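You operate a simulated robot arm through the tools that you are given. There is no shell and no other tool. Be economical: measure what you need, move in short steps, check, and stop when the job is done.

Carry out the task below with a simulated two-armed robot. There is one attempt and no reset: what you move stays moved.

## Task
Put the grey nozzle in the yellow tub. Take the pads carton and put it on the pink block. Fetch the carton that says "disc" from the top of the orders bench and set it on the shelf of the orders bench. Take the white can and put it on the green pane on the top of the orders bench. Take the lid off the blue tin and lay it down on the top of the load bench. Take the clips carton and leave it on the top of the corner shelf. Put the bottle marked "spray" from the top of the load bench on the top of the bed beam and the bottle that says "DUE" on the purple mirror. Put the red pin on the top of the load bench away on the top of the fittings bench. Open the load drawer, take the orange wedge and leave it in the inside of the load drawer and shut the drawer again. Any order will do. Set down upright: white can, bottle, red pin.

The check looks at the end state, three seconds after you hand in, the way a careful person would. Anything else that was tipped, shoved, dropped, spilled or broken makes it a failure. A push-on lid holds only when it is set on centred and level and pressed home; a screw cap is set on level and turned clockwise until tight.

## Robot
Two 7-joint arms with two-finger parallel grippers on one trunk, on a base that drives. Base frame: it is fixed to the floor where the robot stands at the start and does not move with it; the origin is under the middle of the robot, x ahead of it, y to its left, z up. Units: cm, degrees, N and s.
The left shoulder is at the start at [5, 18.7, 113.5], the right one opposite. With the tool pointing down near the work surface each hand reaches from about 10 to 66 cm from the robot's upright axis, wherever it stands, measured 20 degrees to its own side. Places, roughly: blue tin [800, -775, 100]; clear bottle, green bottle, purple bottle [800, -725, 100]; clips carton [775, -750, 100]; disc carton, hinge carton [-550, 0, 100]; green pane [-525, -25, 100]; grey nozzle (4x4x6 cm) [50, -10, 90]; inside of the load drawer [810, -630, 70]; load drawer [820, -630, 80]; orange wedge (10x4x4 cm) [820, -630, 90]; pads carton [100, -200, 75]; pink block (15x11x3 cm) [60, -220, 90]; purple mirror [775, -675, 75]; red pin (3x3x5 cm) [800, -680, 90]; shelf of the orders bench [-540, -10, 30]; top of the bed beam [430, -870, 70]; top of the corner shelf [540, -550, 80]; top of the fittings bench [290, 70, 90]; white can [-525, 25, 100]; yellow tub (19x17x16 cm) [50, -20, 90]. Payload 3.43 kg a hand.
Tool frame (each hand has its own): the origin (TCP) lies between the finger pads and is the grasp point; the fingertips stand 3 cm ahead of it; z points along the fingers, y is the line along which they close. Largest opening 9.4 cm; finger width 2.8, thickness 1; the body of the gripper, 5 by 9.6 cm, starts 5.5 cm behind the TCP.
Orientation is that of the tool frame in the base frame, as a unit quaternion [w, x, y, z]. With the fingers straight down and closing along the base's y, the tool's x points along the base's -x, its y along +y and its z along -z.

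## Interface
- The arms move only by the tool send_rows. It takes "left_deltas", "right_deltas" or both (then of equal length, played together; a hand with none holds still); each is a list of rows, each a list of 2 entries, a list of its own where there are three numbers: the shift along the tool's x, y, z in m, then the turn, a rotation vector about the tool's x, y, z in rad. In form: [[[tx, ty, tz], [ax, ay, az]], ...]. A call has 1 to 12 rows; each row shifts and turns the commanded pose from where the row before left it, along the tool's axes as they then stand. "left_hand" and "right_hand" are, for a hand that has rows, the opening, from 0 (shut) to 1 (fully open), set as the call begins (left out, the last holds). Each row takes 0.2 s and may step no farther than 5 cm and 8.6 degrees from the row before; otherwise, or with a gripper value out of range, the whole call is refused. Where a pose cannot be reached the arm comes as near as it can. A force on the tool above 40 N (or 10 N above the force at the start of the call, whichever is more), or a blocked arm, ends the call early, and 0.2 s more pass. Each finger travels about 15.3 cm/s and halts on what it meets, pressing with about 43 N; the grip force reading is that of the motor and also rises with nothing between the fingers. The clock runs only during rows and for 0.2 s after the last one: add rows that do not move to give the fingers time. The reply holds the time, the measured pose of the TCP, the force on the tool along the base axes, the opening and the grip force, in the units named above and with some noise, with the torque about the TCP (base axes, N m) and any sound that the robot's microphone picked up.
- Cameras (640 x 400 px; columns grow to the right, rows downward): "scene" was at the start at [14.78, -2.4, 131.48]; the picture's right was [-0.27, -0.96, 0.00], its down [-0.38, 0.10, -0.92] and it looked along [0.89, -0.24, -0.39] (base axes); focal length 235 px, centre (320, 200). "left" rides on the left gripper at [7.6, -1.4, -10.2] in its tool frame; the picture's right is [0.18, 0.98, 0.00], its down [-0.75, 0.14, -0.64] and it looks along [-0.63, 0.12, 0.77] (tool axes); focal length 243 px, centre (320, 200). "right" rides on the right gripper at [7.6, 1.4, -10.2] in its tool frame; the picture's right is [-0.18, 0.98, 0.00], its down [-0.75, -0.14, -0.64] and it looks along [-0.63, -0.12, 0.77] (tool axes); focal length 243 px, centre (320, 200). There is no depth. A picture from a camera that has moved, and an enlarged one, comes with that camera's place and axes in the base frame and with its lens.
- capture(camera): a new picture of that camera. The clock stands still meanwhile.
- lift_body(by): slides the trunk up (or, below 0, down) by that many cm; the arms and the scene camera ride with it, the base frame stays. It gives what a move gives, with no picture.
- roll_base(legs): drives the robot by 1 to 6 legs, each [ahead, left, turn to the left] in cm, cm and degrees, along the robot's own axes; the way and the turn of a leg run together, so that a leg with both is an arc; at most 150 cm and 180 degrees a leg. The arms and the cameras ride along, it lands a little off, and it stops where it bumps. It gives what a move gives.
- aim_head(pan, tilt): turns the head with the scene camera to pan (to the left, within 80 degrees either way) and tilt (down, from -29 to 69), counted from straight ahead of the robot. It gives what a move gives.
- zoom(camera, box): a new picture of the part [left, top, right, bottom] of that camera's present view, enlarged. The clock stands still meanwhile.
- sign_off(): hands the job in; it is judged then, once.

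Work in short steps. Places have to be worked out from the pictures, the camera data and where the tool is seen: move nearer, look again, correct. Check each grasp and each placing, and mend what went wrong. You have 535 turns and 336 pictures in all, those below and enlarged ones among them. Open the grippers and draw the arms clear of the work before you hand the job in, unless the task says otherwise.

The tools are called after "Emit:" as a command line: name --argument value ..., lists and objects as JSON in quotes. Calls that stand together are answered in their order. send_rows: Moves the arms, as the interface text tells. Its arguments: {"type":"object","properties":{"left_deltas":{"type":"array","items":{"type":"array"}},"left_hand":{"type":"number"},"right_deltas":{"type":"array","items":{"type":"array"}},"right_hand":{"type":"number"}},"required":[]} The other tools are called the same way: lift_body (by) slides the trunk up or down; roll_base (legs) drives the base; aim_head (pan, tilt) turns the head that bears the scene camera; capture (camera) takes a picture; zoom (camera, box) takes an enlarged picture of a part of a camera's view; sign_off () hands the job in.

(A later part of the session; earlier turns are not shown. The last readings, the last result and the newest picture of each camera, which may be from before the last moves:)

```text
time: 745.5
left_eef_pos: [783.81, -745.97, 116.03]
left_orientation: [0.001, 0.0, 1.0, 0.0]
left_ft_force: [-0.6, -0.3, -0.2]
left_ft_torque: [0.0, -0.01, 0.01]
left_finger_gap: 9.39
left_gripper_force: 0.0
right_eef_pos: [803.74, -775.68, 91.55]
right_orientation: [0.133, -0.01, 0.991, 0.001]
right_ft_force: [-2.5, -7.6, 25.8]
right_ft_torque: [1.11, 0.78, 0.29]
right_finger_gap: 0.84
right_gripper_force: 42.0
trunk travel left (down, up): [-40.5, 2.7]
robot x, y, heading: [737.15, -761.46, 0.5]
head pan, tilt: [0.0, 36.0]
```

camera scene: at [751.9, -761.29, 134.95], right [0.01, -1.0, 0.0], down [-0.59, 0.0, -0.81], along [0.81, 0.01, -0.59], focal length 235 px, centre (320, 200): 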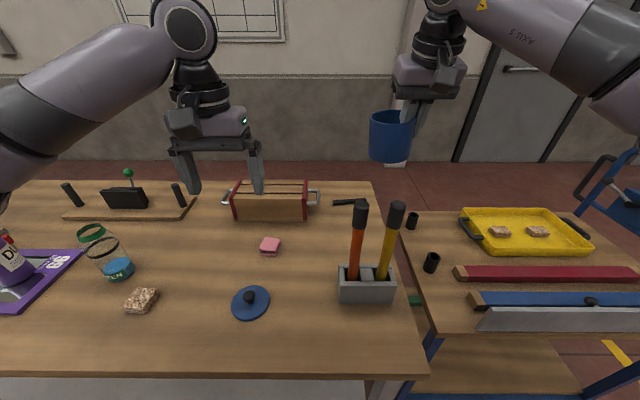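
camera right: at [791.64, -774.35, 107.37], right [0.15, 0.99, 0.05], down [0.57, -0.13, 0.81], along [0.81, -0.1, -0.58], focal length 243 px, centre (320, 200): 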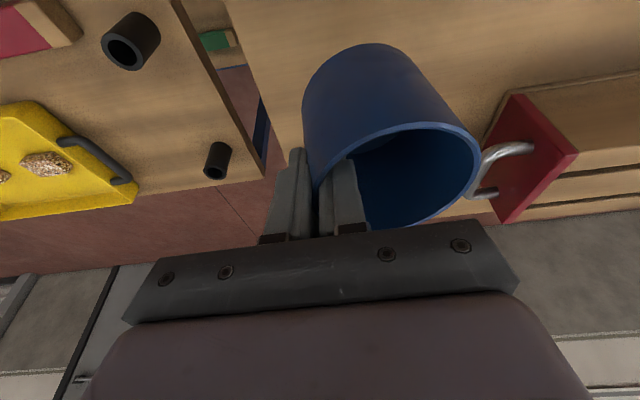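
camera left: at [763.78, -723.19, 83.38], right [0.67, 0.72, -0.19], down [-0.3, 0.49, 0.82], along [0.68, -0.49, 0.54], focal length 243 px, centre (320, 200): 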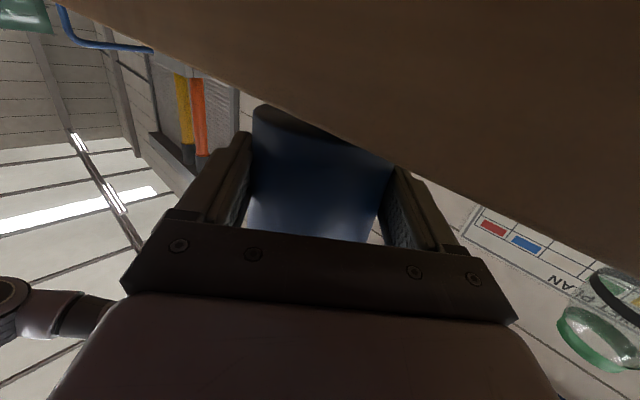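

Contact. Release and rise, moving slightly backward-up as before.

Emit:
send_rows --right_deltas '[[[-0.001, 0, -0.0039], [0, 0, 0]], [[0, 0, 0], [0, 0, 0]]]'

Emit:
send_rows --right_deltas '[[[0, 0, 0], [0, 0, 0]], [[0, 0, 0], [0, 0, 0]], [[-0.0051, 0, -0.0193], [0, 0, 0]], [[-0.0102, 0, -0.0387], [0, 0, 0]], [[-0.0092, 0, -0.0387], [0, 0, 0]], [[-0.003, 0, -0.04], [0, 0, 0]], [[-0.003, 0, -0.04], [0, 0, 0]], [[-0.003, 0, -0.04], [0, 0, 0]], [[-0.003, 0, -0.04], [0, 0, 0]], [[-0.003, 0, -0.03], [0, 0, 0]]]' --right_hand 0.35

Emit:
capture --camera "scene"

```text
time: 746.0
left_eef_pos: [783.9, -746.08, 115.9]
left_orientation: [0.0, 0.0, 1.0, 0.001]
left_ft_force: [-0.5, 1.0, 0.3]
left_ft_torque: [0.03, -0.01, -0.04]
left_finger_gap: 9.4
left_gripper_force: 0.1
right_eef_pos: [803.68, -775.63, 91.51]
right_orientation: [0.131, -0.011, 0.991, 0.001]
right_ft_force: [0.5, -4.9, 14.5]
right_ft_torque: [0.57, 0.21, 0.05]
right_finger_gap: 0.81
right_gripper_force: 41.9
trunk travel left (down, up): [-40.5, 2.7]
robot x, y, heading: [736.96, -761.6, 0.5]
head pan, tilt: [0.0, 36.0]
```

```text
time: 748.2
left_eef_pos: [784.06, -745.89, 115.82]
left_orientation: [-0.001, 0.0, 1.0, 0.0]
left_ft_force: [0.1, -0.6, -0.3]
left_ft_torque: [0.02, 0.04, 0.01]
left_finger_gap: 9.42
left_gripper_force: 0.1
right_eef_pos: [799.93, -775.33, 120.49]
right_orientation: [0.13, -0.012, 0.991, 0.0]
right_ft_force: [-0.1, 0.4, -0.2]
right_ft_torque: [0.0, 0.02, -0.03]
right_finger_gap: 3.32
right_gripper_force: 0.0
trunk travel left (down, up): [-40.5, 2.7]
robot x, y, heading: [737.63, -761.51, 0.8]
head pan, tilt: [0.0, 36.0]
```

```text
81 pictures are left
camera scene: at [751.78, -761.26, 134.96], right [0.01, -1.0, 0.0], down [-0.59, 0.0, -0.81], along [0.81, 0.01, -0.59], focal length 235 px, centre (320, 200)
```

scene: 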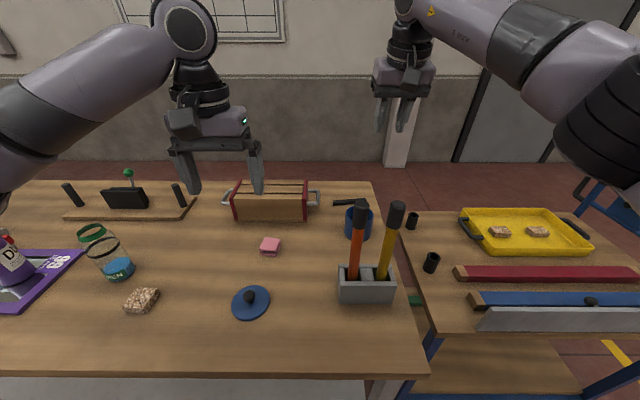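

The tin is back in place, upright. Next, restore the sponge that was nudged ~2 cm: level the right hand, move the base so the left hand is above the sponge.

Emit:
send_rows --right_deltas '[[[0.03, 0, 0], [0, 0.13, 0]], [[0.03, 0, 0], [0, 0.13, 0]], [[0.04, 0, 0], [0, 0, 0]], [[0.04, 0, 0], [0, 0, 0]]]'

Emit:
roll_base --legs '[[-14, 24, -0.6]]'

Emit:
send_rows --left_deltas '[[[-0.035, 0, 0.03], [0, 0, 0]], [[-0.035, 0, 0.03], [0, 0, 0]], [[-0.035, 0, 0.03], [0, 0, 0]], [[0, 0, 0], [0, 0, 0]]]' --left_hand 0.75

Emit:
capture --camera "left"

```text
time: 749.2
left_eef_pos: [784.03, -746.08, 115.82]
left_orientation: [-0.001, 0.0, 1.0, 0.001]
left_ft_force: [-0.3, 0.1, 0.7]
left_ft_torque: [0.02, 0.02, 0.02]
left_finger_gap: 9.39
left_gripper_force: 0.0
right_eef_pos: [785.88, -775.77, 118.85]
right_orientation: [0.0, -0.01, 1.0, -0.002]
right_ft_force: [-0.2, 0.4, 0.2]
right_ft_torque: [0.02, -0.02, 0.03]
right_finger_gap: 3.28
right_gripper_force: 0.1
trunk travel left (down, up): [-40.5, 2.7]
robot x, y, heading: [737.15, -761.23, 0.4]
head pan, tilt: [0.0, 36.0]
```

```text
time: 751.2
left_eef_pos: [770.11, -721.8, 115.94]
left_orientation: [-0.002, 0.009, 1.0, 0.0]
left_ft_force: [0.0, -0.1, -0.6]
left_ft_torque: [-0.05, -0.04, -0.03]
left_finger_gap: 9.41
left_gripper_force: 0.1
right_eef_pos: [771.55, -751.64, 118.91]
right_orientation: [-0.001, -0.003, 1.0, 0.0]
right_ft_force: [0.2, -0.1, -0.2]
right_ft_torque: [-0.01, -0.01, -0.02]
right_finger_gap: 3.31
right_gripper_force: 0.2
trunk travel left (down, up): [-40.5, 2.7]
robot x, y, heading: [723.41, -736.31, -0.4]
head pan, tilt: [0.0, 36.0]
```

```text
time: 752.2
left_eef_pos: [780.44, -721.82, 106.85]
left_orientation: [-0.001, 0.009, 1.0, 0.001]
left_ft_force: [0.3, -0.2, -0.2]
left_ft_torque: [-0.03, 0.0, 0.01]
left_finger_gap: 7.05
left_gripper_force: 0.0
right_eef_pos: [771.59, -751.85, 118.94]
right_orientation: [-0.001, -0.002, 1.0, -0.001]
right_ft_force: [0.3, -0.5, -0.3]
right_ft_torque: [0.02, 0.0, 0.0]
right_finger_gap: 3.31
right_gripper_force: 0.0
trunk travel left (down, up): [-40.5, 2.7]
robot x, y, heading: [722.91, -736.71, -0.5]
head pan, tilt: [0.0, 36.0]
```

```text
80 pictures are left
camera left: at [772.9, -722.97, 117.21], right [-0.17, 0.99, 0.0], down [0.76, 0.13, 0.64], along [0.63, 0.11, -0.77], focal length 243 px, centre (320, 200)
```

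left: 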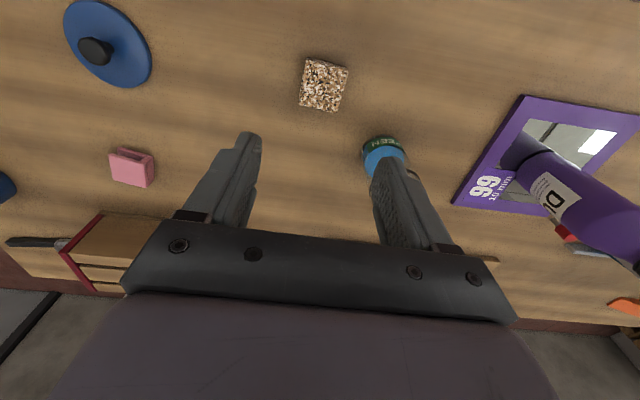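

Sponge at (780.7, -721.2), originally (780.8, -723.3). Descend on it, grip, and shift it back 2.1 cm.

Emit:
send_rows --left_deltas '[[[-0.003, 0.006, 0.03], [0, 0, 0]], [[0, 0, 0.04], [0, 0, 0]], [[0, 0, 0.04], [0, 0, 0]], [[0, 0, 0.04], [0, 0, 0]], [[0, 0, 0.04], [0, 0, 0]], [[0, 0, 0], [0, 0, 0]]]'

Emit:
capture --camera "left"

```text
time: 753.6
left_eef_pos: [780.7, -721.52, 87.98]
left_orientation: [0.0, 0.009, 1.0, 0.0]
left_ft_force: [0.0, -0.2, 3.6]
left_ft_torque: [-0.17, 0.02, -0.09]
left_finger_gap: 7.01
left_gripper_force: 0.1
right_eef_pos: [771.44, -751.68, 118.96]
right_orientation: [0.0, -0.003, 1.0, -0.001]
right_ft_force: [0.7, 0.8, 0.2]
right_ft_torque: [0.0, 0.03, 0.0]
right_finger_gap: 3.29
right_gripper_force: 0.1
trunk travel left (down, up): [-40.5, 2.7]
robot x, y, heading: [723.02, -736.8, -0.6]
head pan, tilt: [0.0, 36.0]
```

```text
79 pictures are left
camera left: at [773.11, -722.7, 98.27], right [-0.17, 0.99, 0.0], down [0.76, 0.13, 0.64], along [0.63, 0.11, -0.77], focal length 243 px, centre (320, 200)
```

left: 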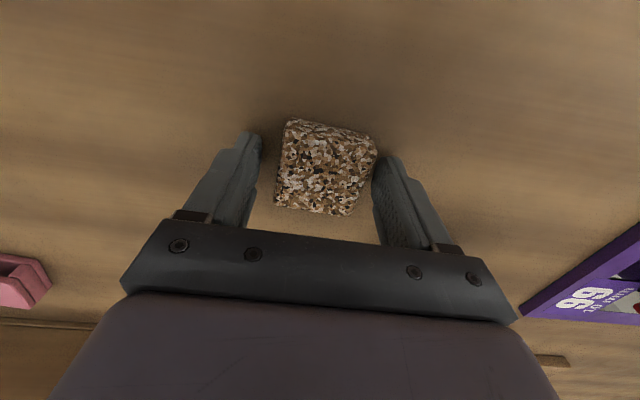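

Emit:
send_rows --left_deltas '[[[0, 0.003, -0.001], [0, 0, 0]], [[0, 0, 0], [0, 0, 0]], [[0, 0, 0], [0, 0, 0]]]' --left_hand 0.3

Emit:
send_rows --left_deltas '[[[0, 0, -0.005], [0, 0, 0]], [[0, -0.012, 0], [0, 0, 0]], [[0, -0.012, 0], [0, 0, 0]], [[0, 0, 0.005], [0, 0, 0]], [[0, 0, 0], [0, 0, 0]]]'

Emit:
send_rows --left_deltas '[[[0, 0, 0], [0, 0, 0]], [[0, 0, 0], [0, 0, 0]], [[0, 0, -0.03], [0, 0, 0]], [[0, 0, -0.04], [0, 0, 0]], [[0, 0, -0.04], [0, 0, 0]], [[0, 0, -0.04], [0, 0, 0]], [[0, 0, -0.04], [0, 0, 0]], [[0, 0, -0.04], [0, 0, 0]], [[0, 0, -0.04], [0, 0, 0]]]' --left_hand 0.75

Emit:
capture --camera "left"

```text
time: 754.4
left_eef_pos: [780.73, -721.29, 87.97]
left_orientation: [-0.001, 0.009, 1.0, 0.0]
left_ft_force: [-0.1, -0.3, 0.8]
left_ft_torque: [-0.07, -0.04, -0.01]
left_finger_gap: 4.8
left_gripper_force: 43.0
right_eef_pos: [771.54, -751.75, 118.91]
right_orientation: [0.0, -0.003, 1.0, -0.001]
right_ft_force: [0.0, -0.6, 0.3]
right_ft_torque: [0.0, -0.02, -0.02]
right_finger_gap: 3.29
right_gripper_force: 0.1
trunk travel left (down, up): [-40.5, 2.7]
robot x, y, heading: [723.37, -736.67, -0.5]
head pan, tilt: [0.0, 36.0]
```

```text
time: 755.6
left_eef_pos: [780.97, -723.54, 87.93]
left_orientation: [-0.001, 0.009, 1.0, 0.0]
left_ft_force: [0.0, 0.8, 1.8]
left_ft_torque: [-0.06, -0.02, -0.01]
left_finger_gap: 4.81
left_gripper_force: 43.1
right_eef_pos: [771.56, -751.8, 118.94]
right_orientation: [0.0, -0.002, 1.0, -0.001]
right_ft_force: [0.6, 0.1, -0.4]
right_ft_torque: [0.02, 0.02, -0.02]
right_finger_gap: 3.31
right_gripper_force: 0.1
trunk travel left (down, up): [-40.5, 2.7]
robot x, y, heading: [723.01, -736.18, -0.5]
head pan, tilt: [0.0, 36.0]
```

```text
time: 757.6
left_eef_pos: [781.08, -723.57, 114.74]
left_orientation: [-0.001, 0.009, 1.0, 0.001]
left_ft_force: [-1.3, -0.7, -0.3]
left_ft_torque: [-0.01, -0.04, -0.02]
left_finger_gap: 7.04
left_gripper_force: 0.1
right_eef_pos: [771.58, -751.86, 118.87]
right_orientation: [0.0, -0.003, 1.0, -0.001]
right_ft_force: [0.2, 0.2, 0.1]
right_ft_torque: [-0.02, 0.01, -0.03]
right_finger_gap: 3.3
right_gripper_force: 0.0
trunk travel left (down, up): [-40.5, 2.7]
robot x, y, heading: [722.76, -736.46, -0.6]
head pan, tilt: [0.0, 36.0]
```

```text
78 pictures are left
camera left: at [773.46, -724.85, 125.02], right [-0.17, 0.99, 0.0], down [0.76, 0.13, 0.64], along [0.63, 0.11, -0.77], focal length 243 px, centre (320, 200)
```

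left: 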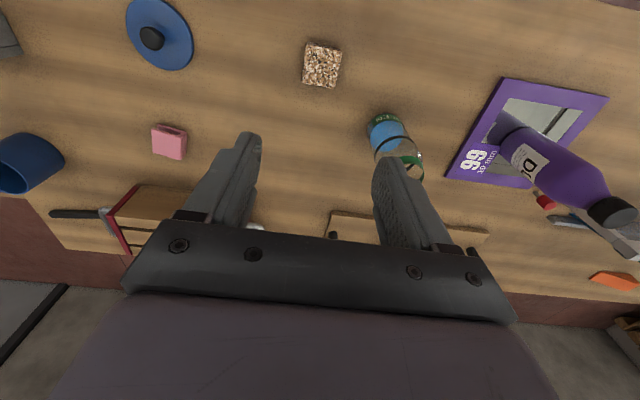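

Sponge restored. Now to the drawer end of the bench: pull the left hand back, drive left and look.

Emit:
send_rows --left_deltas '[[[0.04, 0, -0.02], [0, 0, 0]], [[0.04, 0, -0.02], [0, 0, 0]], [[0.04, 0, -0.02], [0, 0, 0]], [[0.03, 0, 0], [0, 0, 0]]]'

Emit:
roll_base --legs '[[-15, 0, 0.6], [0, 92, 0]]'

Emit:
aim_head --pan 0 --tilt 32

Emit:
capture --camera "scene"

```text
time: 758.6
left_eef_pos: [765.95, -723.32, 120.97]
left_orientation: [-0.001, 0.007, 1.0, 0.001]
left_ft_force: [0.0, -0.2, 0.3]
left_ft_torque: [-0.02, 0.01, -0.02]
left_finger_gap: 7.05
left_gripper_force: 0.1
right_eef_pos: [771.68, -751.73, 118.91]
right_orientation: [0.001, -0.002, 1.0, -0.001]
right_ft_force: [-0.6, 0.3, 1.3]
right_ft_torque: [0.0, -0.01, 0.0]
right_finger_gap: 3.28
right_gripper_force: 0.1
trunk travel left (down, up): [-40.5, 2.7]
robot x, y, heading: [722.99, -736.57, -0.9]
head pan, tilt: [0.0, 36.0]
```

```text
time: 764.5
left_eef_pos: [750.95, -629.53, 121.04]
left_orientation: [0.0, 0.001, 1.0, 0.0]
left_ft_force: [0.2, 0.0, -1.0]
left_ft_torque: [-0.02, -0.01, -0.02]
left_finger_gap: 7.04
left_gripper_force: 0.2
right_eef_pos: [756.95, -657.61, 118.85]
right_orientation: [0.0, -0.009, 1.0, -0.001]
right_ft_force: [-0.2, -0.7, 0.3]
right_ft_torque: [-0.02, 0.0, -0.01]
right_finger_gap: 3.29
right_gripper_force: 0.1
trunk travel left (down, up): [-40.5, 2.7]
robot x, y, heading: [708.38, -643.36, 0.2]
head pan, tilt: [0.0, 36.0]
```

```text
time: 765.1
left_eef_pos: [751.1, -629.57, 120.99]
left_orientation: [-0.001, 0.002, 1.0, 0.001]
left_ft_force: [0.2, -0.2, -0.7]
left_ft_torque: [-0.02, 0.0, 0.02]
left_finger_gap: 7.02
left_gripper_force: 0.0
right_eef_pos: [757.1, -657.72, 118.81]
right_orientation: [0.0, -0.008, 1.0, -0.001]
right_ft_force: [0.6, -0.1, -1.1]
right_ft_torque: [0.03, 0.0, -0.01]
right_finger_gap: 3.26
right_gripper_force: 0.1
trunk travel left (down, up): [-40.5, 2.7]
robot x, y, heading: [707.92, -643.0, -0.0]
head pan, tilt: [0.0, 32.0]
```

```text
77 pictures are left
camera scene: at [723.17, -643.03, 135.57], right [0.0, -1.0, 0.0], down [-0.53, 0.0, -0.85], along [0.85, 0.0, -0.53], focal length 235 px, centre (320, 200)
```

scene: 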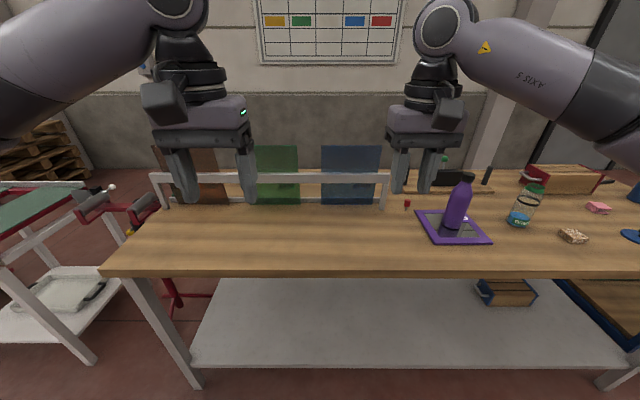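

No drawer on this side; it must open toward the wall side. There's ~2 m of aisle behind the bench, so I'll drive around the south end to the back.

Emit:
roll_base --legs '[[-15, 0, 0], [0, -150, 0], [0, -150, 0], [0, -18, 0], [120, 0, 0]]'

Emit:
aim_head --pan 30 --tilt 15

Emit:
capture --camera "scene"

```text
time: 787.3
left_eef_pos: [852.11, -951.9, 120.97]
left_orientation: [-0.001, 0.033, 0.999, 0.002]
left_ft_force: [0.5, 0.3, -0.5]
left_ft_torque: [-0.03, 0.01, 0.0]
left_finger_gap: 7.04
left_gripper_force: 0.1
right_eef_pos: [856.41, -980.39, 118.8]
right_orientation: [-0.001, 0.022, 1.0, -0.001]
right_ft_force: [0.1, 0.2, 0.4]
right_ft_torque: [-0.01, 0.0, -0.02]
right_finger_gap: 3.26
right_gripper_force: 0.0
trunk travel left (down, up): [-40.5, 2.7]
robot x, y, heading: [808.61, -963.01, -3.2]
head pan, tilt: [0.0, 32.0]
```

```text
time: 788.3
left_eef_pos: [852.06, -951.85, 120.99]
left_orientation: [-0.001, 0.034, 0.999, 0.0]
left_ft_force: [-0.3, 0.4, 0.1]
left_ft_torque: [-0.01, 0.0, -0.01]
left_finger_gap: 7.05
left_gripper_force: 0.2
right_eef_pos: [856.46, -980.45, 118.9]
right_orientation: [0.0, 0.022, 1.0, 0.0]
right_ft_force: [-0.7, -0.3, -0.6]
right_ft_torque: [-0.02, 0.0, 0.01]
right_finger_gap: 3.29
right_gripper_force: 0.0
trunk travel left (down, up): [-40.5, 2.7]
robot x, y, heading: [808.53, -962.67, -3.3]
head pan, tilt: [30.0, 15.0]
```

```text
76 pictures are left
camera scene: at [822.88, -959.01, 138.31], right [0.45, -0.89, 0.0], down [-0.23, -0.12, -0.97], along [0.86, 0.43, -0.26], focal length 235 px, centre (320, 200)
```

scene: 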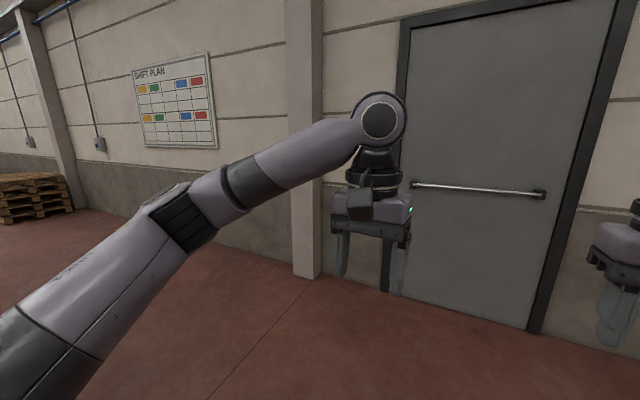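

Aisle behind the bench is clear (wall column at x ≈ 1003). Continue: east, turn around, and slide north to y ≈ -640.

Emit:
roll_base --legs '[[100, 0, 3.3], [0, 0, 90], [0, 0, 90], [0, -150, 0], [0, -150, 0]]'

Emit:
aim_head --pan 0 --tilt 32

Emit:
capture --camera "scene"

```text
time: 815.1
left_eef_pos: [893.18, -677.06, 120.96]
left_orientation: [0.001, 0.998, -0.058, 0.001]
left_ft_force: [-0.3, 0.0, 0.3]
left_ft_torque: [-0.01, -0.02, 0.02]
left_finger_gap: 7.06
left_gripper_force: 0.2
right_eef_pos: [890.37, -648.31, 119.05]
right_orientation: [0.0, 0.999, -0.046, 0.0]
right_ft_force: [-0.6, 0.1, 0.2]
right_ft_torque: [0.03, -0.01, -0.01]
right_finger_gap: 3.27
right_gripper_force: 0.1
trunk travel left (down, up): [-40.5, 2.7]
robot x, y, heading: [937.2, -668.22, 173.6]
head pan, tilt: [30.0, 15.0]
```

```text
time: 816.0
left_eef_pos: [893.14, -677.11, 120.97]
left_orientation: [0.001, 0.998, -0.058, 0.001]
left_ft_force: [0.8, -0.2, 0.4]
left_ft_torque: [-0.02, 0.01, 0.01]
left_finger_gap: 7.05
left_gripper_force: 0.1
right_eef_pos: [890.34, -648.33, 118.79]
right_orientation: [-0.002, 0.999, -0.047, 0.001]
right_ft_force: [-0.4, 0.0, -0.4]
right_ft_torque: [-0.01, 0.0, 0.02]
right_finger_gap: 3.27
right_gripper_force: 0.0
trunk travel left (down, up): [-40.5, 2.7]
robot x, y, heading: [936.85, -668.08, 173.7]
head pan, tilt: [0.0, 32.0]
```

```text
75 pictures are left
camera scene: at [922.38, -666.58, 135.58], right [0.11, 0.99, 0.0], down [0.53, -0.06, -0.85], along [-0.84, 0.09, -0.53], focal length 235 px, centre (320, 200)
```

scene: 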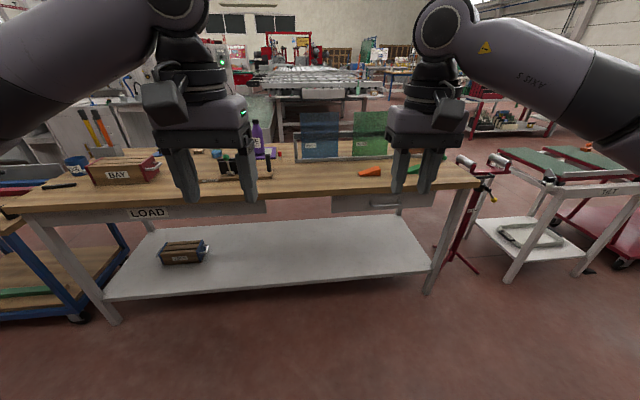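

The LOAD drawer is on this side, with the orange wedge on the bench above it. Square up and move closer for details.

Emit:
roll_base --legs '[[0, 0, 6.4], [15, -28, 0]]'

Emit:
capture --camera "scene"

```text
time: 818.7
left_eef_pos: [879.33, -654.48, 120.91]
left_orientation: [0.002, 1.0, -0.004, 0.001]
left_ft_force: [-0.1, -0.3, 1.1]
left_ft_torque: [-0.01, 0.01, -0.02]
left_finger_gap: 7.05
left_gripper_force: 0.1
right_eef_pos: [873.44, -626.09, 118.79]
right_orientation: [-0.001, 1.0, 0.007, 0.0]
right_ft_force: [-0.2, 1.1, 0.1]
right_ft_torque: [-0.02, -0.01, 0.0]
right_finger_gap: 3.31
right_gripper_force: 0.0
trunk travel left (down, up): [-40.5, 2.7]
robot x, y, heading: [922.03, -640.81, 179.8]
head pan, tilt: [0.0, 32.0]
```

```text
74 pictures are left
camera scene: at [907.31, -640.83, 135.57], right [0.0, 1.0, 0.0], down [0.53, 0.0, -0.85], along [-0.85, 0.0, -0.53], focal length 235 px, centre (320, 200)
```

scene: 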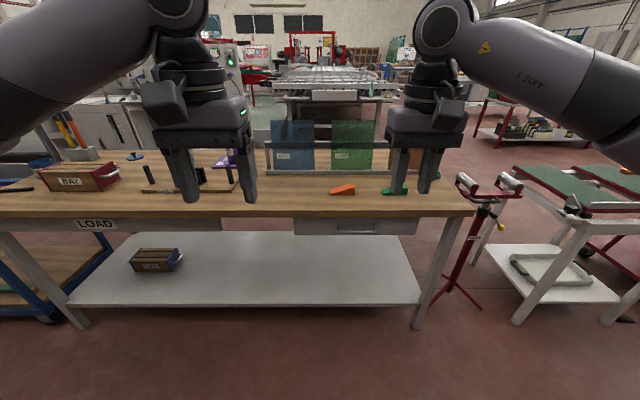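

Emit:
zoom --camera "scene" --box '[270, 160, 430, 260]'

```text
4.00 times, centred on (350, 210) of scene
camera zoom: at [907.31, -640.83, 135.57], right [0.0, 1.0, 0.0], down [0.53, 0.0, -0.85], along [-0.85, 0.0, -0.53], focal length 941 px, centre (200, 160)
```

zoom: 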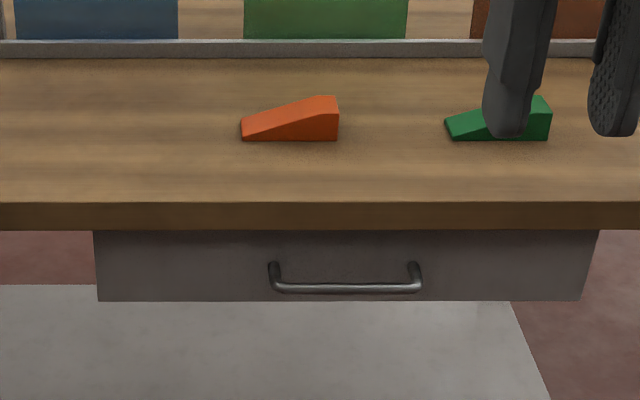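

Drawer handle: bar at ≈ (835.5, -626.6, 75.8), 14 cm long; wedge at ≈ (820, -631). I'll use the right hand: roll 90° and pitch 60° so the fingers close above/below the bar.

Emit:
send_rows --right_deltas '[[[0, 0, 0], [0, 0, 0.1428]], [[0, 0, 0], [0, 0, 0.1428]], [[0, 0, 0], [0, 0, 0.1428]], [[0, 0, 0], [0, 0, 0.1428]], [[0, 0, 0], [0, 0, 0.1428]], [[0, 0, 0], [0, 0, 0.1428]], [[0, 0, 0], [0, 0, 0.1428]], [[0, 0, 0], [0, 0, 0.1428]], [[0, 0, 0], [0, 0, 0.1428]], [[0, 0, 0], [0, 0, 0.1428]], [[0, 0, 0], [0, 0, 0.1428]]]' --right_hand 0.6

Emit:
send_rows --right_deltas '[[[0, 0, 0], [-0.131, 0, 0]], [[0, 0, 0], [-0.131, 0, 0]], [[0, 0, 0], [-0.131, 0, 0]], [[0, 0, 0], [-0.131, 0, 0]], [[0, 0, 0], [-0.131, 0, 0]], [[0, 0, 0], [-0.131, 0, 0]], [[0, 0, 0], [-0.131, 0, 0]], [[0, 0, 0], [-0.131, 0, 0]]]'

Emit:
lift_body --by -33

Emit:
capture --camera "scene"

```text
time: 821.1
left_eef_pos: [879.44, -654.37, 120.99]
left_orientation: [0.0, 1.0, -0.004, 0.0]
left_ft_force: [0.4, 0.8, -0.6]
left_ft_torque: [-0.01, 0.0, 0.01]
left_finger_gap: 7.05
left_gripper_force: 0.0
right_eef_pos: [873.54, -626.12, 118.83]
right_orientation: [-0.001, 0.711, -0.704, 0.0]
right_ft_force: [0.3, 0.6, 0.1]
right_ft_torque: [-0.01, 0.0, 0.0]
right_finger_gap: 5.62
right_gripper_force: 0.1
trunk travel left (down, up): [-40.5, 2.7]
robot x, y, heading: [922.14, -640.77, 180.0]
head pan, tilt: [0.0, 32.0]
```

```text
time: 822.9
left_eef_pos: [879.34, -654.44, 120.96]
left_orientation: [0.0, 1.0, -0.005, 0.001]
left_ft_force: [-0.3, 1.2, 0.0]
left_ft_torque: [0.04, -0.01, 0.02]
left_finger_gap: 7.04
left_gripper_force: 0.0
right_eef_pos: [873.58, -626.09, 119.01]
right_orientation: [0.357, 0.616, -0.607, -0.352]
right_ft_force: [0.5, -0.3, 0.3]
right_ft_torque: [0.03, -0.05, 0.0]
right_finger_gap: 5.65
right_gripper_force: 0.1
trunk travel left (down, up): [-40.5, 2.7]
robot x, y, heading: [921.79, -640.96, 179.9]
head pan, tilt: [0.0, 32.0]
```

```text
time: 826.1
left_eef_pos: [879.51, -654.39, 88.01]
left_orientation: [0.0, 1.0, -0.004, 0.0]
left_ft_force: [0.2, -0.4, 0.6]
left_ft_torque: [-0.01, 0.0, 0.03]
left_finger_gap: 7.09
left_gripper_force: 0.0
right_eef_pos: [873.62, -626.16, 85.93]
right_orientation: [0.356, 0.617, -0.607, -0.352]
right_ft_force: [-0.6, -0.9, -0.1]
right_ft_torque: [0.01, 0.0, 0.01]
right_finger_gap: 5.65
right_gripper_force: 0.0
trunk travel left (down, up): [-7.5, 35.7]
robot x, y, heading: [922.34, -640.96, 179.7]
head pan, tilt: [0.0, 32.0]
```

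```text
72 pictures are left
camera scene: at [907.34, -640.88, 102.58], right [0.0, 1.0, 0.0], down [0.53, 0.0, -0.85], along [-0.85, 0.0, -0.53], focal length 235 px, centre (320, 200)
```

scene: 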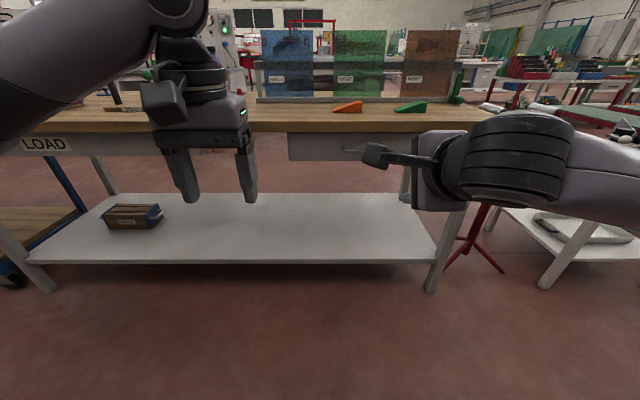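

Move the base 25 cm closer and view the handle with the right wrist camera.

Emit:
roll_base --legs '[[22, 0, 0]]'

Emit:
capture --camera "right"

```text
time: 827.9
left_eef_pos: [856.84, -654.57, 87.91]
left_orientation: [0.0, 1.0, -0.004, 0.001]
left_ft_force: [0.4, -0.5, 0.5]
left_ft_torque: [0.01, 0.01, -0.01]
left_finger_gap: 7.03
left_gripper_force: 0.0
right_eef_pos: [851.15, -626.07, 85.98]
right_orientation: [0.356, 0.617, -0.607, -0.352]
right_ft_force: [0.1, 0.7, -0.3]
right_ft_torque: [0.04, -0.02, -0.01]
right_finger_gap: 5.63
right_gripper_force: 0.1
trunk travel left (down, up): [-7.5, 35.7]
robot x, y, heading: [899.56, -641.0, 179.9]
head pan, tilt: [0.0, 32.0]
```

```text
71 pictures are left
camera right: at [859.34, -633.63, 92.18], right [-0.49, 0.18, 0.85], down [0.62, 0.76, 0.2], along [-0.61, 0.62, -0.48], focal length 243 px, centre (320, 200)
```

right: 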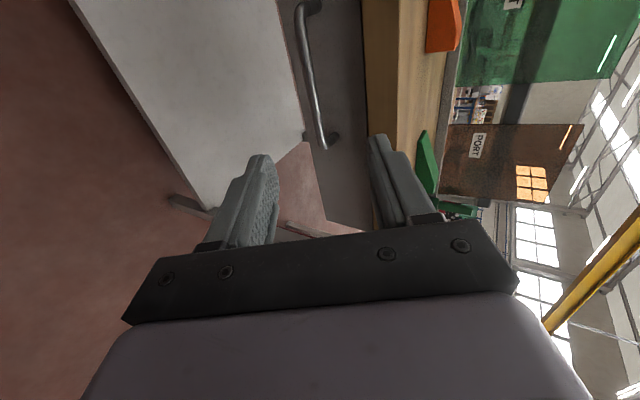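

Handle bar ≈ (836.8, -627, 77), nearly on my approach line. Narrow the fingers and advance.

Emit:
send_rows --right_deltas '[[[0, -0.006, 0.03], [0, 0, 0]], [[0, 0, 0.04], [0, 0, 0]], [[0, 0, 0.04], [0, 0, 0]], [[0, 0, 0], [0, 0, 0]]]' --right_hand 0.48

Emit:
capture --camera "right"

```text
time: 828.9
left_eef_pos: [856.91, -654.26, 87.98]
left_orientation: [-0.001, 1.0, -0.004, 0.001]
left_ft_force: [-0.2, 0.0, -0.1]
left_ft_torque: [0.0, 0.01, 0.01]
left_finger_gap: 7.05
left_gripper_force: 0.1
right_eef_pos: [841.93, -626.24, 79.87]
right_orientation: [0.356, 0.617, -0.607, -0.351]
right_ft_force: [-0.6, 0.0, 0.7]
right_ft_torque: [0.0, -0.02, 0.03]
right_finger_gap: 4.52
right_gripper_force: 0.0
trunk travel left (down, up): [-7.5, 35.7]
robot x, y, heading: [899.69, -641.28, 179.8]
head pan, tilt: [0.0, 32.0]
```

```text
70 pictures are left
camera right: at [850.12, -633.78, 86.18], right [-0.49, 0.18, 0.85], down [0.62, 0.76, 0.2], along [-0.61, 0.62, -0.48], focal length 243 px, centre (320, 200)
```

right: 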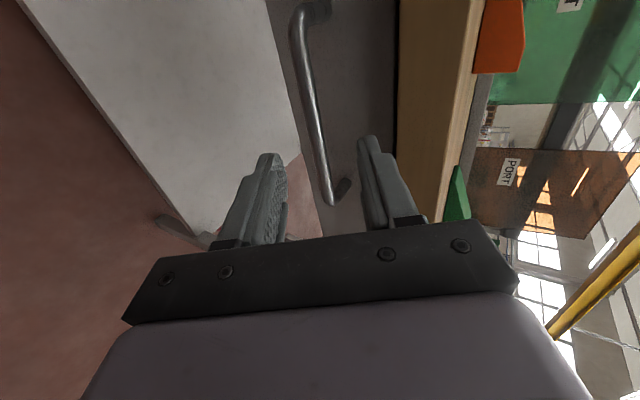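

Emit:
send_rows --right_deltas '[[[0, 0, 0.025], [0, 0, 0]], [[0, 0, 0.02], [0, 0, 0]], [[0, 0, 0], [0, 0, 0]]]'

Emit:
capture --camera "right"

```text
time: 829.6
left_eef_pos: [856.88, -654.5, 87.99]
left_orientation: [0.0, 1.0, -0.005, 0.0]
left_ft_force: [-0.1, -0.2, 0.1]
left_ft_torque: [0.0, 0.02, -0.02]
left_finger_gap: 7.04
left_gripper_force: 0.0
right_eef_pos: [837.93, -626.4, 77.48]
right_orientation: [0.355, 0.617, -0.608, -0.352]
right_ft_force: [-0.4, 1.0, 0.6]
right_ft_torque: [0.05, 0.04, 0.0]
right_finger_gap: 4.52
right_gripper_force: 0.1
trunk travel left (down, up): [-7.5, 35.7]
robot x, y, heading: [899.19, -641.11, 179.9]
head pan, tilt: [0.0, 32.0]
```

```text
69 pictures are left
camera right: at [846.27, -633.88, 83.81], right [-0.49, 0.18, 0.85], down [0.62, 0.76, 0.2], along [-0.61, 0.62, -0.48], focal length 243 px, centre (320, 200)
```

right: 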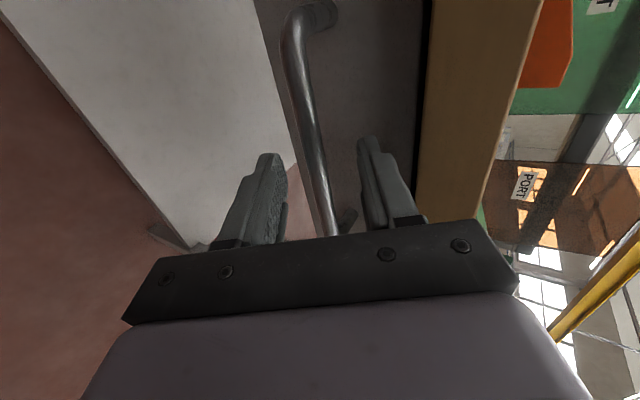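

The bar runs between the fingers. Close on it and pull the drawer out by rolling the base back in steps.

Emit:
send_rows --right_deltas '[[[0, 0, 0], [0, 0, 0]], [[0, 0, 0], [0, 0, 0]], [[0, 0, 0], [0, 0, 0]]]' --right_hand 0

Emit:
roll_base --legs '[[-10, 0, 0]]'

Emit:
capture --camera "scene"

```text
time: 830.5
left_eef_pos: [856.93, -654.39, 87.82]
left_orientation: [0.0, 1.0, -0.004, 0.001]
left_ft_force: [-0.1, -0.1, -0.2]
left_ft_torque: [-0.01, -0.01, 0.0]
left_finger_gap: 7.04
left_gripper_force: 0.2
right_eef_pos: [838.04, -626.43, 77.53]
right_orientation: [0.354, 0.617, -0.609, -0.351]
right_ft_force: [5.7, -0.8, -4.7]
right_ft_torque: [-0.23, -0.15, -0.59]
right_finger_gap: 1.18
right_gripper_force: 44.6
trunk travel left (down, up): [-7.5, 35.7]
robot x, y, heading: [899.2, -641.04, 179.7]
head pan, tilt: [0.0, 32.0]
```

```text
time: 831.6
left_eef_pos: [866.63, -654.55, 87.95]
left_orientation: [0.001, 1.0, -0.003, 0.001]
left_ft_force: [-0.4, -0.5, -0.5]
left_ft_torque: [-0.01, 0.01, 0.0]
left_finger_gap: 7.07
left_gripper_force: 0.1
right_eef_pos: [847.75, -626.43, 77.45]
right_orientation: [0.355, 0.617, -0.607, -0.352]
right_ft_force: [1.5, 1.5, -7.1]
right_ft_torque: [-0.44, -0.18, -0.1]
right_finger_gap: 1.16
right_gripper_force: 44.6
trunk travel left (down, up): [-7.5, 35.7]
robot x, y, heading: [909.2, -640.89, 180.0]
head pan, tilt: [0.0, 32.0]
```

```text
68 pictures are left
camera scene: at [894.6, -640.82, 102.56], right [0.0, 1.0, 0.0], down [0.53, 0.0, -0.85], along [-0.85, 0.0, -0.53], focal length 235 px, centre (320, 200)
```

scene: 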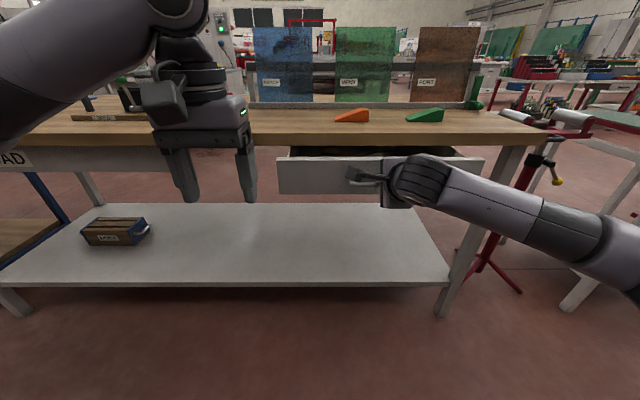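

The drawer is opening smoothly. Pull another 15 cm, then release.

Emit:
roll_base --legs '[[-14, 0, 0]]'

Emit:
send_rows --right_deltas '[[[0, 0, 0], [0, 0, 0]], [[0, 0, 0], [0, 0, 0]], [[0, 0, -0.03], [0, 0, 0]], [[0, 0, -0.04], [0, 0, 0]], [[0, 0, -0.04], [0, 0, 0]]]' --right_hand 0.5

Emit:
lift_body --by 33

Emit:
capture --camera "scene"

```text
time: 832.9
left_eef_pos: [880.6, -654.61, 88.09]
left_orientation: [0.001, 1.0, -0.002, 0.001]
left_ft_force: [0.2, -0.7, 0.7]
left_ft_torque: [-0.02, 0.01, 0.0]
left_finger_gap: 7.04
left_gripper_force: 0.1
right_eef_pos: [861.55, -626.4, 77.51]
right_orientation: [0.354, 0.617, -0.608, -0.352]
right_ft_force: [0.4, 12.1, -2.7]
right_ft_torque: [-0.45, -0.06, -0.19]
right_finger_gap: 1.2
right_gripper_force: 45.4
trunk travel left (down, up): [-7.5, 35.7]
robot x, y, heading: [922.72, -641.17, -179.9]
head pan, tilt: [0.0, 32.0]
```

```text
time: 834.1
left_eef_pos: [880.52, -654.56, 87.95]
left_orientation: [0.0, 1.0, -0.002, 0.001]
left_ft_force: [0.3, 1.0, 0.5]
left_ft_torque: [0.0, 0.01, 0.01]
left_finger_gap: 7.07
left_gripper_force: 0.1
right_eef_pos: [870.9, -626.33, 82.95]
right_orientation: [0.354, 0.617, -0.608, -0.353]
right_ft_force: [-0.1, 0.9, 0.1]
right_ft_torque: [-0.03, -0.03, 0.02]
right_finger_gap: 4.68
right_gripper_force: 0.0
trunk travel left (down, up): [-7.5, 35.7]
robot x, y, heading: [923.45, -640.95, -179.8]
head pan, tilt: [0.0, 32.0]
```

```text
time: 837.4
left_eef_pos: [880.58, -654.58, 121.02]
left_orientation: [0.001, 1.0, -0.003, 0.001]
left_ft_force: [0.2, -0.2, 0.1]
left_ft_torque: [0.01, -0.04, -0.05]
left_finger_gap: 7.06
left_gripper_force: 0.0
right_eef_pos: [870.87, -626.32, 115.93]
right_orientation: [0.355, 0.617, -0.607, -0.353]
right_ft_force: [0.1, 0.9, 1.0]
right_ft_torque: [0.01, -0.01, 0.02]
right_finger_gap: 4.71
right_gripper_force: 0.1
trunk travel left (down, up): [-40.5, 2.7]
robot x, y, heading: [923.4, -640.84, -180.0]
head pan, tilt: [0.0, 32.0]
```

```text
67 pictures are left
camera scene: at [908.44, -640.89, 135.57], right [0.0, 1.0, 0.0], down [0.53, 0.0, -0.85], along [-0.85, 0.0, -0.53], focal length 235 px, centre (320, 200)
```

scene: 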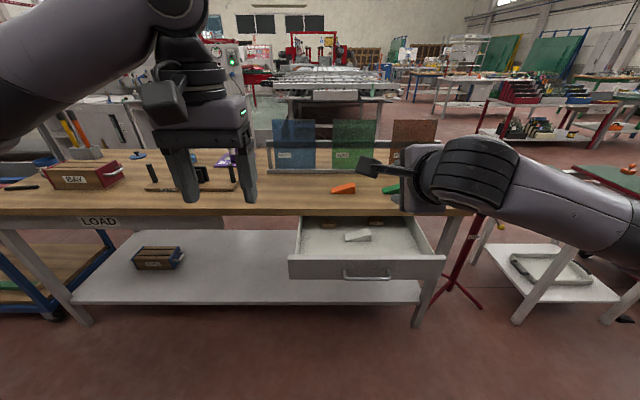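

Drawer is open ~24 cm with room inside. Un-pitch the right hand (keeping the 90° roll) and move in to pick the wedge.

Emit:
send_rows --right_deltas '[[[0, 0, 0], [0.131, 0, 0]], [[0, 0, 0], [0.131, 0, 0]], [[0, 0, 0], [0.131, 0, 0]], [[0, 0, 0], [0.131, 0, 0]], [[0, 0, 0], [0.131, 0, 0]], [[0, 0, 0], [0.131, 0, 0]], [[0, 0, 0], [0.131, 0, 0]], [[0, 0, 0], [0.131, 0, 0]]]' --right_hand 0.75

Emit:
roll_base --legs '[[36, 0, 0]]'

Emit:
capture --camera "right"

```text
time: 839.2
left_eef_pos: [880.6, -654.51, 120.95]
left_orientation: [0.0, 1.0, -0.002, 0.001]
left_ft_force: [0.0, -0.3, -0.7]
left_ft_torque: [0.0, -0.01, 0.02]
left_finger_gap: 7.06
left_gripper_force: 0.0
right_eef_pos: [870.92, -626.49, 115.89]
right_orientation: [-0.003, 0.712, -0.702, 0.0]
right_ft_force: [-0.3, -0.3, -0.4]
right_ft_torque: [0.01, 0.0, 0.01]
right_finger_gap: 7.05
right_gripper_force: 0.1
trunk travel left (down, up): [-40.5, 2.7]
robot x, y, heading: [923.45, -640.96, -179.6]
head pan, tilt: [0.0, 32.0]
```

```text
time: 841.5
left_eef_pos: [843.31, -654.99, 120.94]
left_orientation: [0.0, 1.0, 0.001, 0.001]
left_ft_force: [0.3, 1.0, 0.9]
left_ft_torque: [-0.01, -0.01, 0.0]
left_finger_gap: 7.04
left_gripper_force: 0.0
right_eef_pos: [833.44, -626.76, 116.03]
right_orientation: [-0.002, 0.713, -0.701, 0.0]
right_ft_force: [-1.2, 0.2, 0.4]
right_ft_torque: [0.01, -0.04, -0.01]
right_finger_gap: 7.05
right_gripper_force: 0.1
trunk travel left (down, up): [-40.5, 2.7]
robot x, y, heading: [885.59, -641.01, -179.6]
head pan, tilt: [0.0, 32.0]
```

```text
66 pictures are left
camera right: at [832.12, -634.42, 126.06], right [-0.99, 0.17, 0.0], down [0.13, 0.75, 0.65], along [0.11, 0.64, -0.76], focal length 243 px, centre (320, 200)
```

right: 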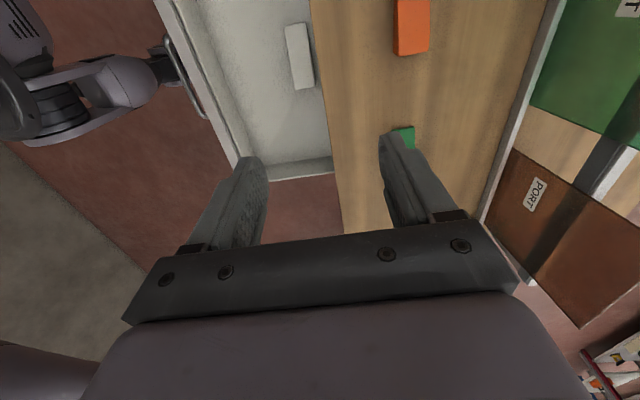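

Wedge's thick end is at ≈ (820.6, -626…-630). Move over it and descend part way.

Emit:
send_rows --right_deltas '[[[0.004, 0.032, 0.01], [0, 0, 0]], [[0.004, 0.032, 0.02], [0, 0, 0]], [[0.004, 0.032, 0.03], [0, 0, 0]], [[0.004, 0.032, 0.03], [0, 0, 0]], [[0, 0, 0.03], [0, 0, 0]], [[0, 0, 0.03], [0, 0, 0]], [[0, 0, 0], [0, 0, 0]]]'

Emit:
capture --camera "right"

```text
time: 843.1
left_eef_pos: [843.34, -654.99, 121.1]
left_orientation: [0.001, 1.0, 0.001, 0.0]
left_ft_force: [0.5, 0.6, 0.4]
left_ft_torque: [-0.02, -0.01, -0.02]
left_finger_gap: 7.04
left_gripper_force: 0.0
right_eef_pos: [823.6, -627.56, 101.18]
right_orientation: [-0.002, 0.714, -0.7, -0.001]
right_ft_force: [0.1, -0.4, -0.2]
right_ft_torque: [0.03, 0.03, 0.02]
right_finger_gap: 7.05
right_gripper_force: 0.0
right hand out of reach, approached as far as the arm can: row 4
trunk travel left (down, up): [-40.5, 2.7]
robot x, y, heading: [885.7, -640.76, -179.7]
head pan, tilt: [0.0, 32.0]
```

```text
65 pictures are left
camera right: at [822.29, -635.18, 111.38], right [-0.99, 0.17, 0.0], down [0.13, 0.75, 0.65], along [0.11, 0.64, -0.76], focal length 243 px, centre (320, 200)
```

right: 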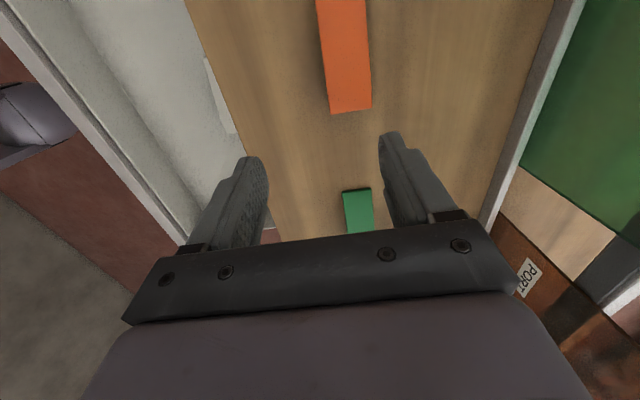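

Emit:
send_rows --right_deltas '[[[0.002, 0.015, 0.03], [0, 0, 0]], [[0.002, 0.015, 0.03], [0, 0, 0]], [[0, 0, 0.03], [0, 0, 0]], [[0, 0, 0], [0, 0, 0]]]'

Emit:
capture --camera "right"

```text
time: 844.1
left_eef_pos: [843.24, -655.0, 120.94]
left_orientation: [0.0, 1.0, 0.0, 0.001]
left_ft_force: [-1.0, -0.4, 0.0]
left_ft_torque: [-0.03, -0.01, 0.0]
left_finger_gap: 7.07
left_gripper_force: 0.1
right_eef_pos: [823.84, -627.44, 92.2]
right_orientation: [-0.002, 0.713, -0.701, 0.0]
right_ft_force: [-1.5, -0.5, 0.0]
right_ft_torque: [-0.04, 0.0, 0.01]
right_finger_gap: 7.03
right_gripper_force: 0.0
right hand out of reach, approached as far as the arm can: row 1, 2
trunk travel left (down, up): [-40.5, 2.7]
robot x, y, heading: [885.71, -641.14, -179.5]
head pan, tilt: [0.0, 32.0]
```

```text
64 pictures are left
camera right: at [822.42, -635.03, 102.36], right [-0.99, 0.17, 0.0], down [0.13, 0.75, 0.65], along [0.11, 0.64, -0.76], focal length 243 px, centre (320, 200)
```

right: 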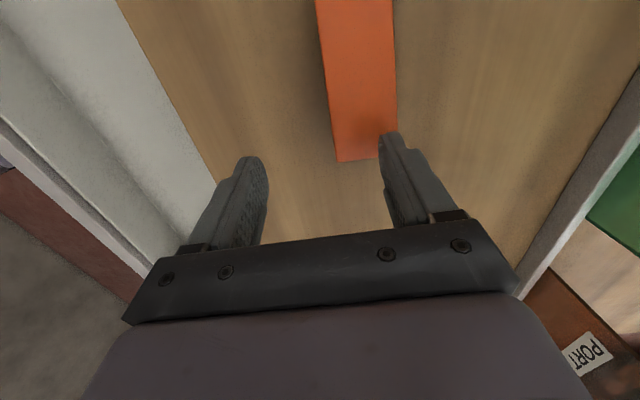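

At the reach limit 3 cm short; raise slightly and nudge the base 3.2 cm forward.

Emit:
send_rows --right_deltas '[[[0, 0, -0.02], [0, 0, 0]], [[0, 0, 0], [0, 0, 0]]]'

Emit:
roll_base --legs '[[3.3, 0, -0.4]]'

Emit:
capture --camera "right"

Emit:
capture --camera "scene"

```text
time: 844.7
left_eef_pos: [843.3, -654.96, 121.12]
left_orientation: [0.001, 1.0, 0.001, 0.0]
left_ft_force: [-0.8, -0.4, -0.2]
left_ft_torque: [0.0, 0.04, 0.02]
left_finger_gap: 7.05
left_gripper_force: 0.0
right_eef_pos: [823.33, -627.22, 94.47]
right_orientation: [-0.002, 0.713, -0.701, -0.001]
right_ft_force: [-0.1, 0.3, 0.4]
right_ft_torque: [0.01, 0.01, 0.0]
right_finger_gap: 7.02
right_gripper_force: 0.1
trunk travel left (down, up): [-40.5, 2.7]
robot x, y, heading: [885.99, -641.21, -179.4]
head pan, tilt: [0.0, 32.0]
```

```text
time: 845.6
left_eef_pos: [839.74, -654.67, 120.89]
left_orientation: [0.001, 1.0, -0.002, 0.001]
left_ft_force: [-0.2, -0.3, 0.3]
left_ft_torque: [0.01, -0.02, 0.0]
left_finger_gap: 7.03
left_gripper_force: 0.1
right_eef_pos: [820.16, -626.85, 94.38]
right_orientation: [-0.002, 0.711, -0.704, -0.001]
right_ft_force: [0.2, 0.4, 0.1]
right_ft_torque: [-0.01, -0.03, 0.03]
right_finger_gap: 7.05
right_gripper_force: 0.0
trunk travel left (down, up): [-40.5, 2.7]
robot x, y, heading: [882.72, -641.26, -179.9]
head pan, tilt: [0.0, 32.0]
```

```text
63 pictures are left
camera right: at [818.79, -634.51, 104.47], right [-0.98, 0.17, 0.0], down [0.13, 0.75, 0.65], along [0.11, 0.64, -0.76], focal length 243 px, centre (320, 200)
```

right: 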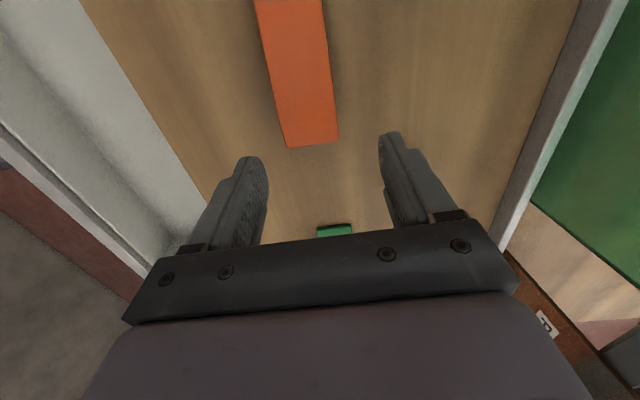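

```text
62 pictures are left
camera scene: at [867.7, -641.05, 135.56], right [0.0, 1.0, 0.0], down [0.53, 0.0, -0.85], along [-0.85, 0.0, -0.53], focal length 235 px, centre (320, 200)
```

scene: 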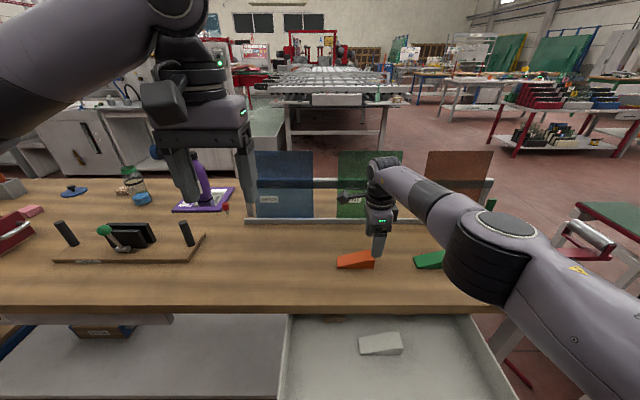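

Now centred on the wedge's thick end. Descend and grip.

Emit:
send_rows --right_deltas '[[[0.012, -0.006, 0.02], [0, 0, 0]], [[0, 0, 0.03], [0, 0, 0]], [[0, 0, 0.022], [0, 0, 0]], [[0, 0, 0], [0, 0, 0]]]'

Emit:
capture --camera "right"

```text
time: 846.6
left_eef_pos: [839.99, -654.72, 121.01]
left_orientation: [0.0, 1.0, -0.003, 0.0]
left_ft_force: [-0.6, -0.8, -0.3]
left_ft_torque: [-0.01, -0.02, 0.02]
left_finger_gap: 7.05
left_gripper_force: 0.0
right_eef_pos: [821.41, -628.05, 88.02]
right_orientation: [0.002, 0.711, -0.703, -0.004]
right_ft_force: [4.6, 0.6, 17.7]
right_ft_torque: [-0.11, -0.92, -0.05]
right_finger_gap: 7.32
right_gripper_force: 2.6
right hand out of reach, approached as far as the arm can: row 3
trunk travel left (down, up): [-40.5, 2.7]
robot x, y, heading: [882.53, -641.39, 179.8]
head pan, tilt: [0.0, 32.0]
stopped in row 4 (right hand): the force on the tool passed its limit (the readings are from after the stop); the commanded pose is now the measured one
```

```text
61 pictures are left
camera right: at [820.12, -635.63, 98.23], right [-0.98, 0.17, 0.01], down [0.14, 0.75, 0.64], along [0.1, 0.63, -0.77], focal length 243 px, centre (320, 200)
```

right: 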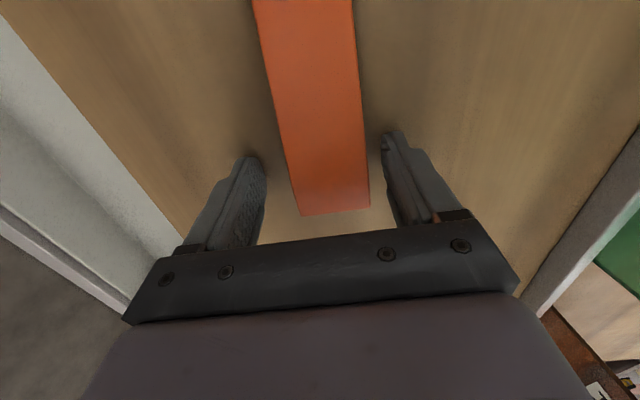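

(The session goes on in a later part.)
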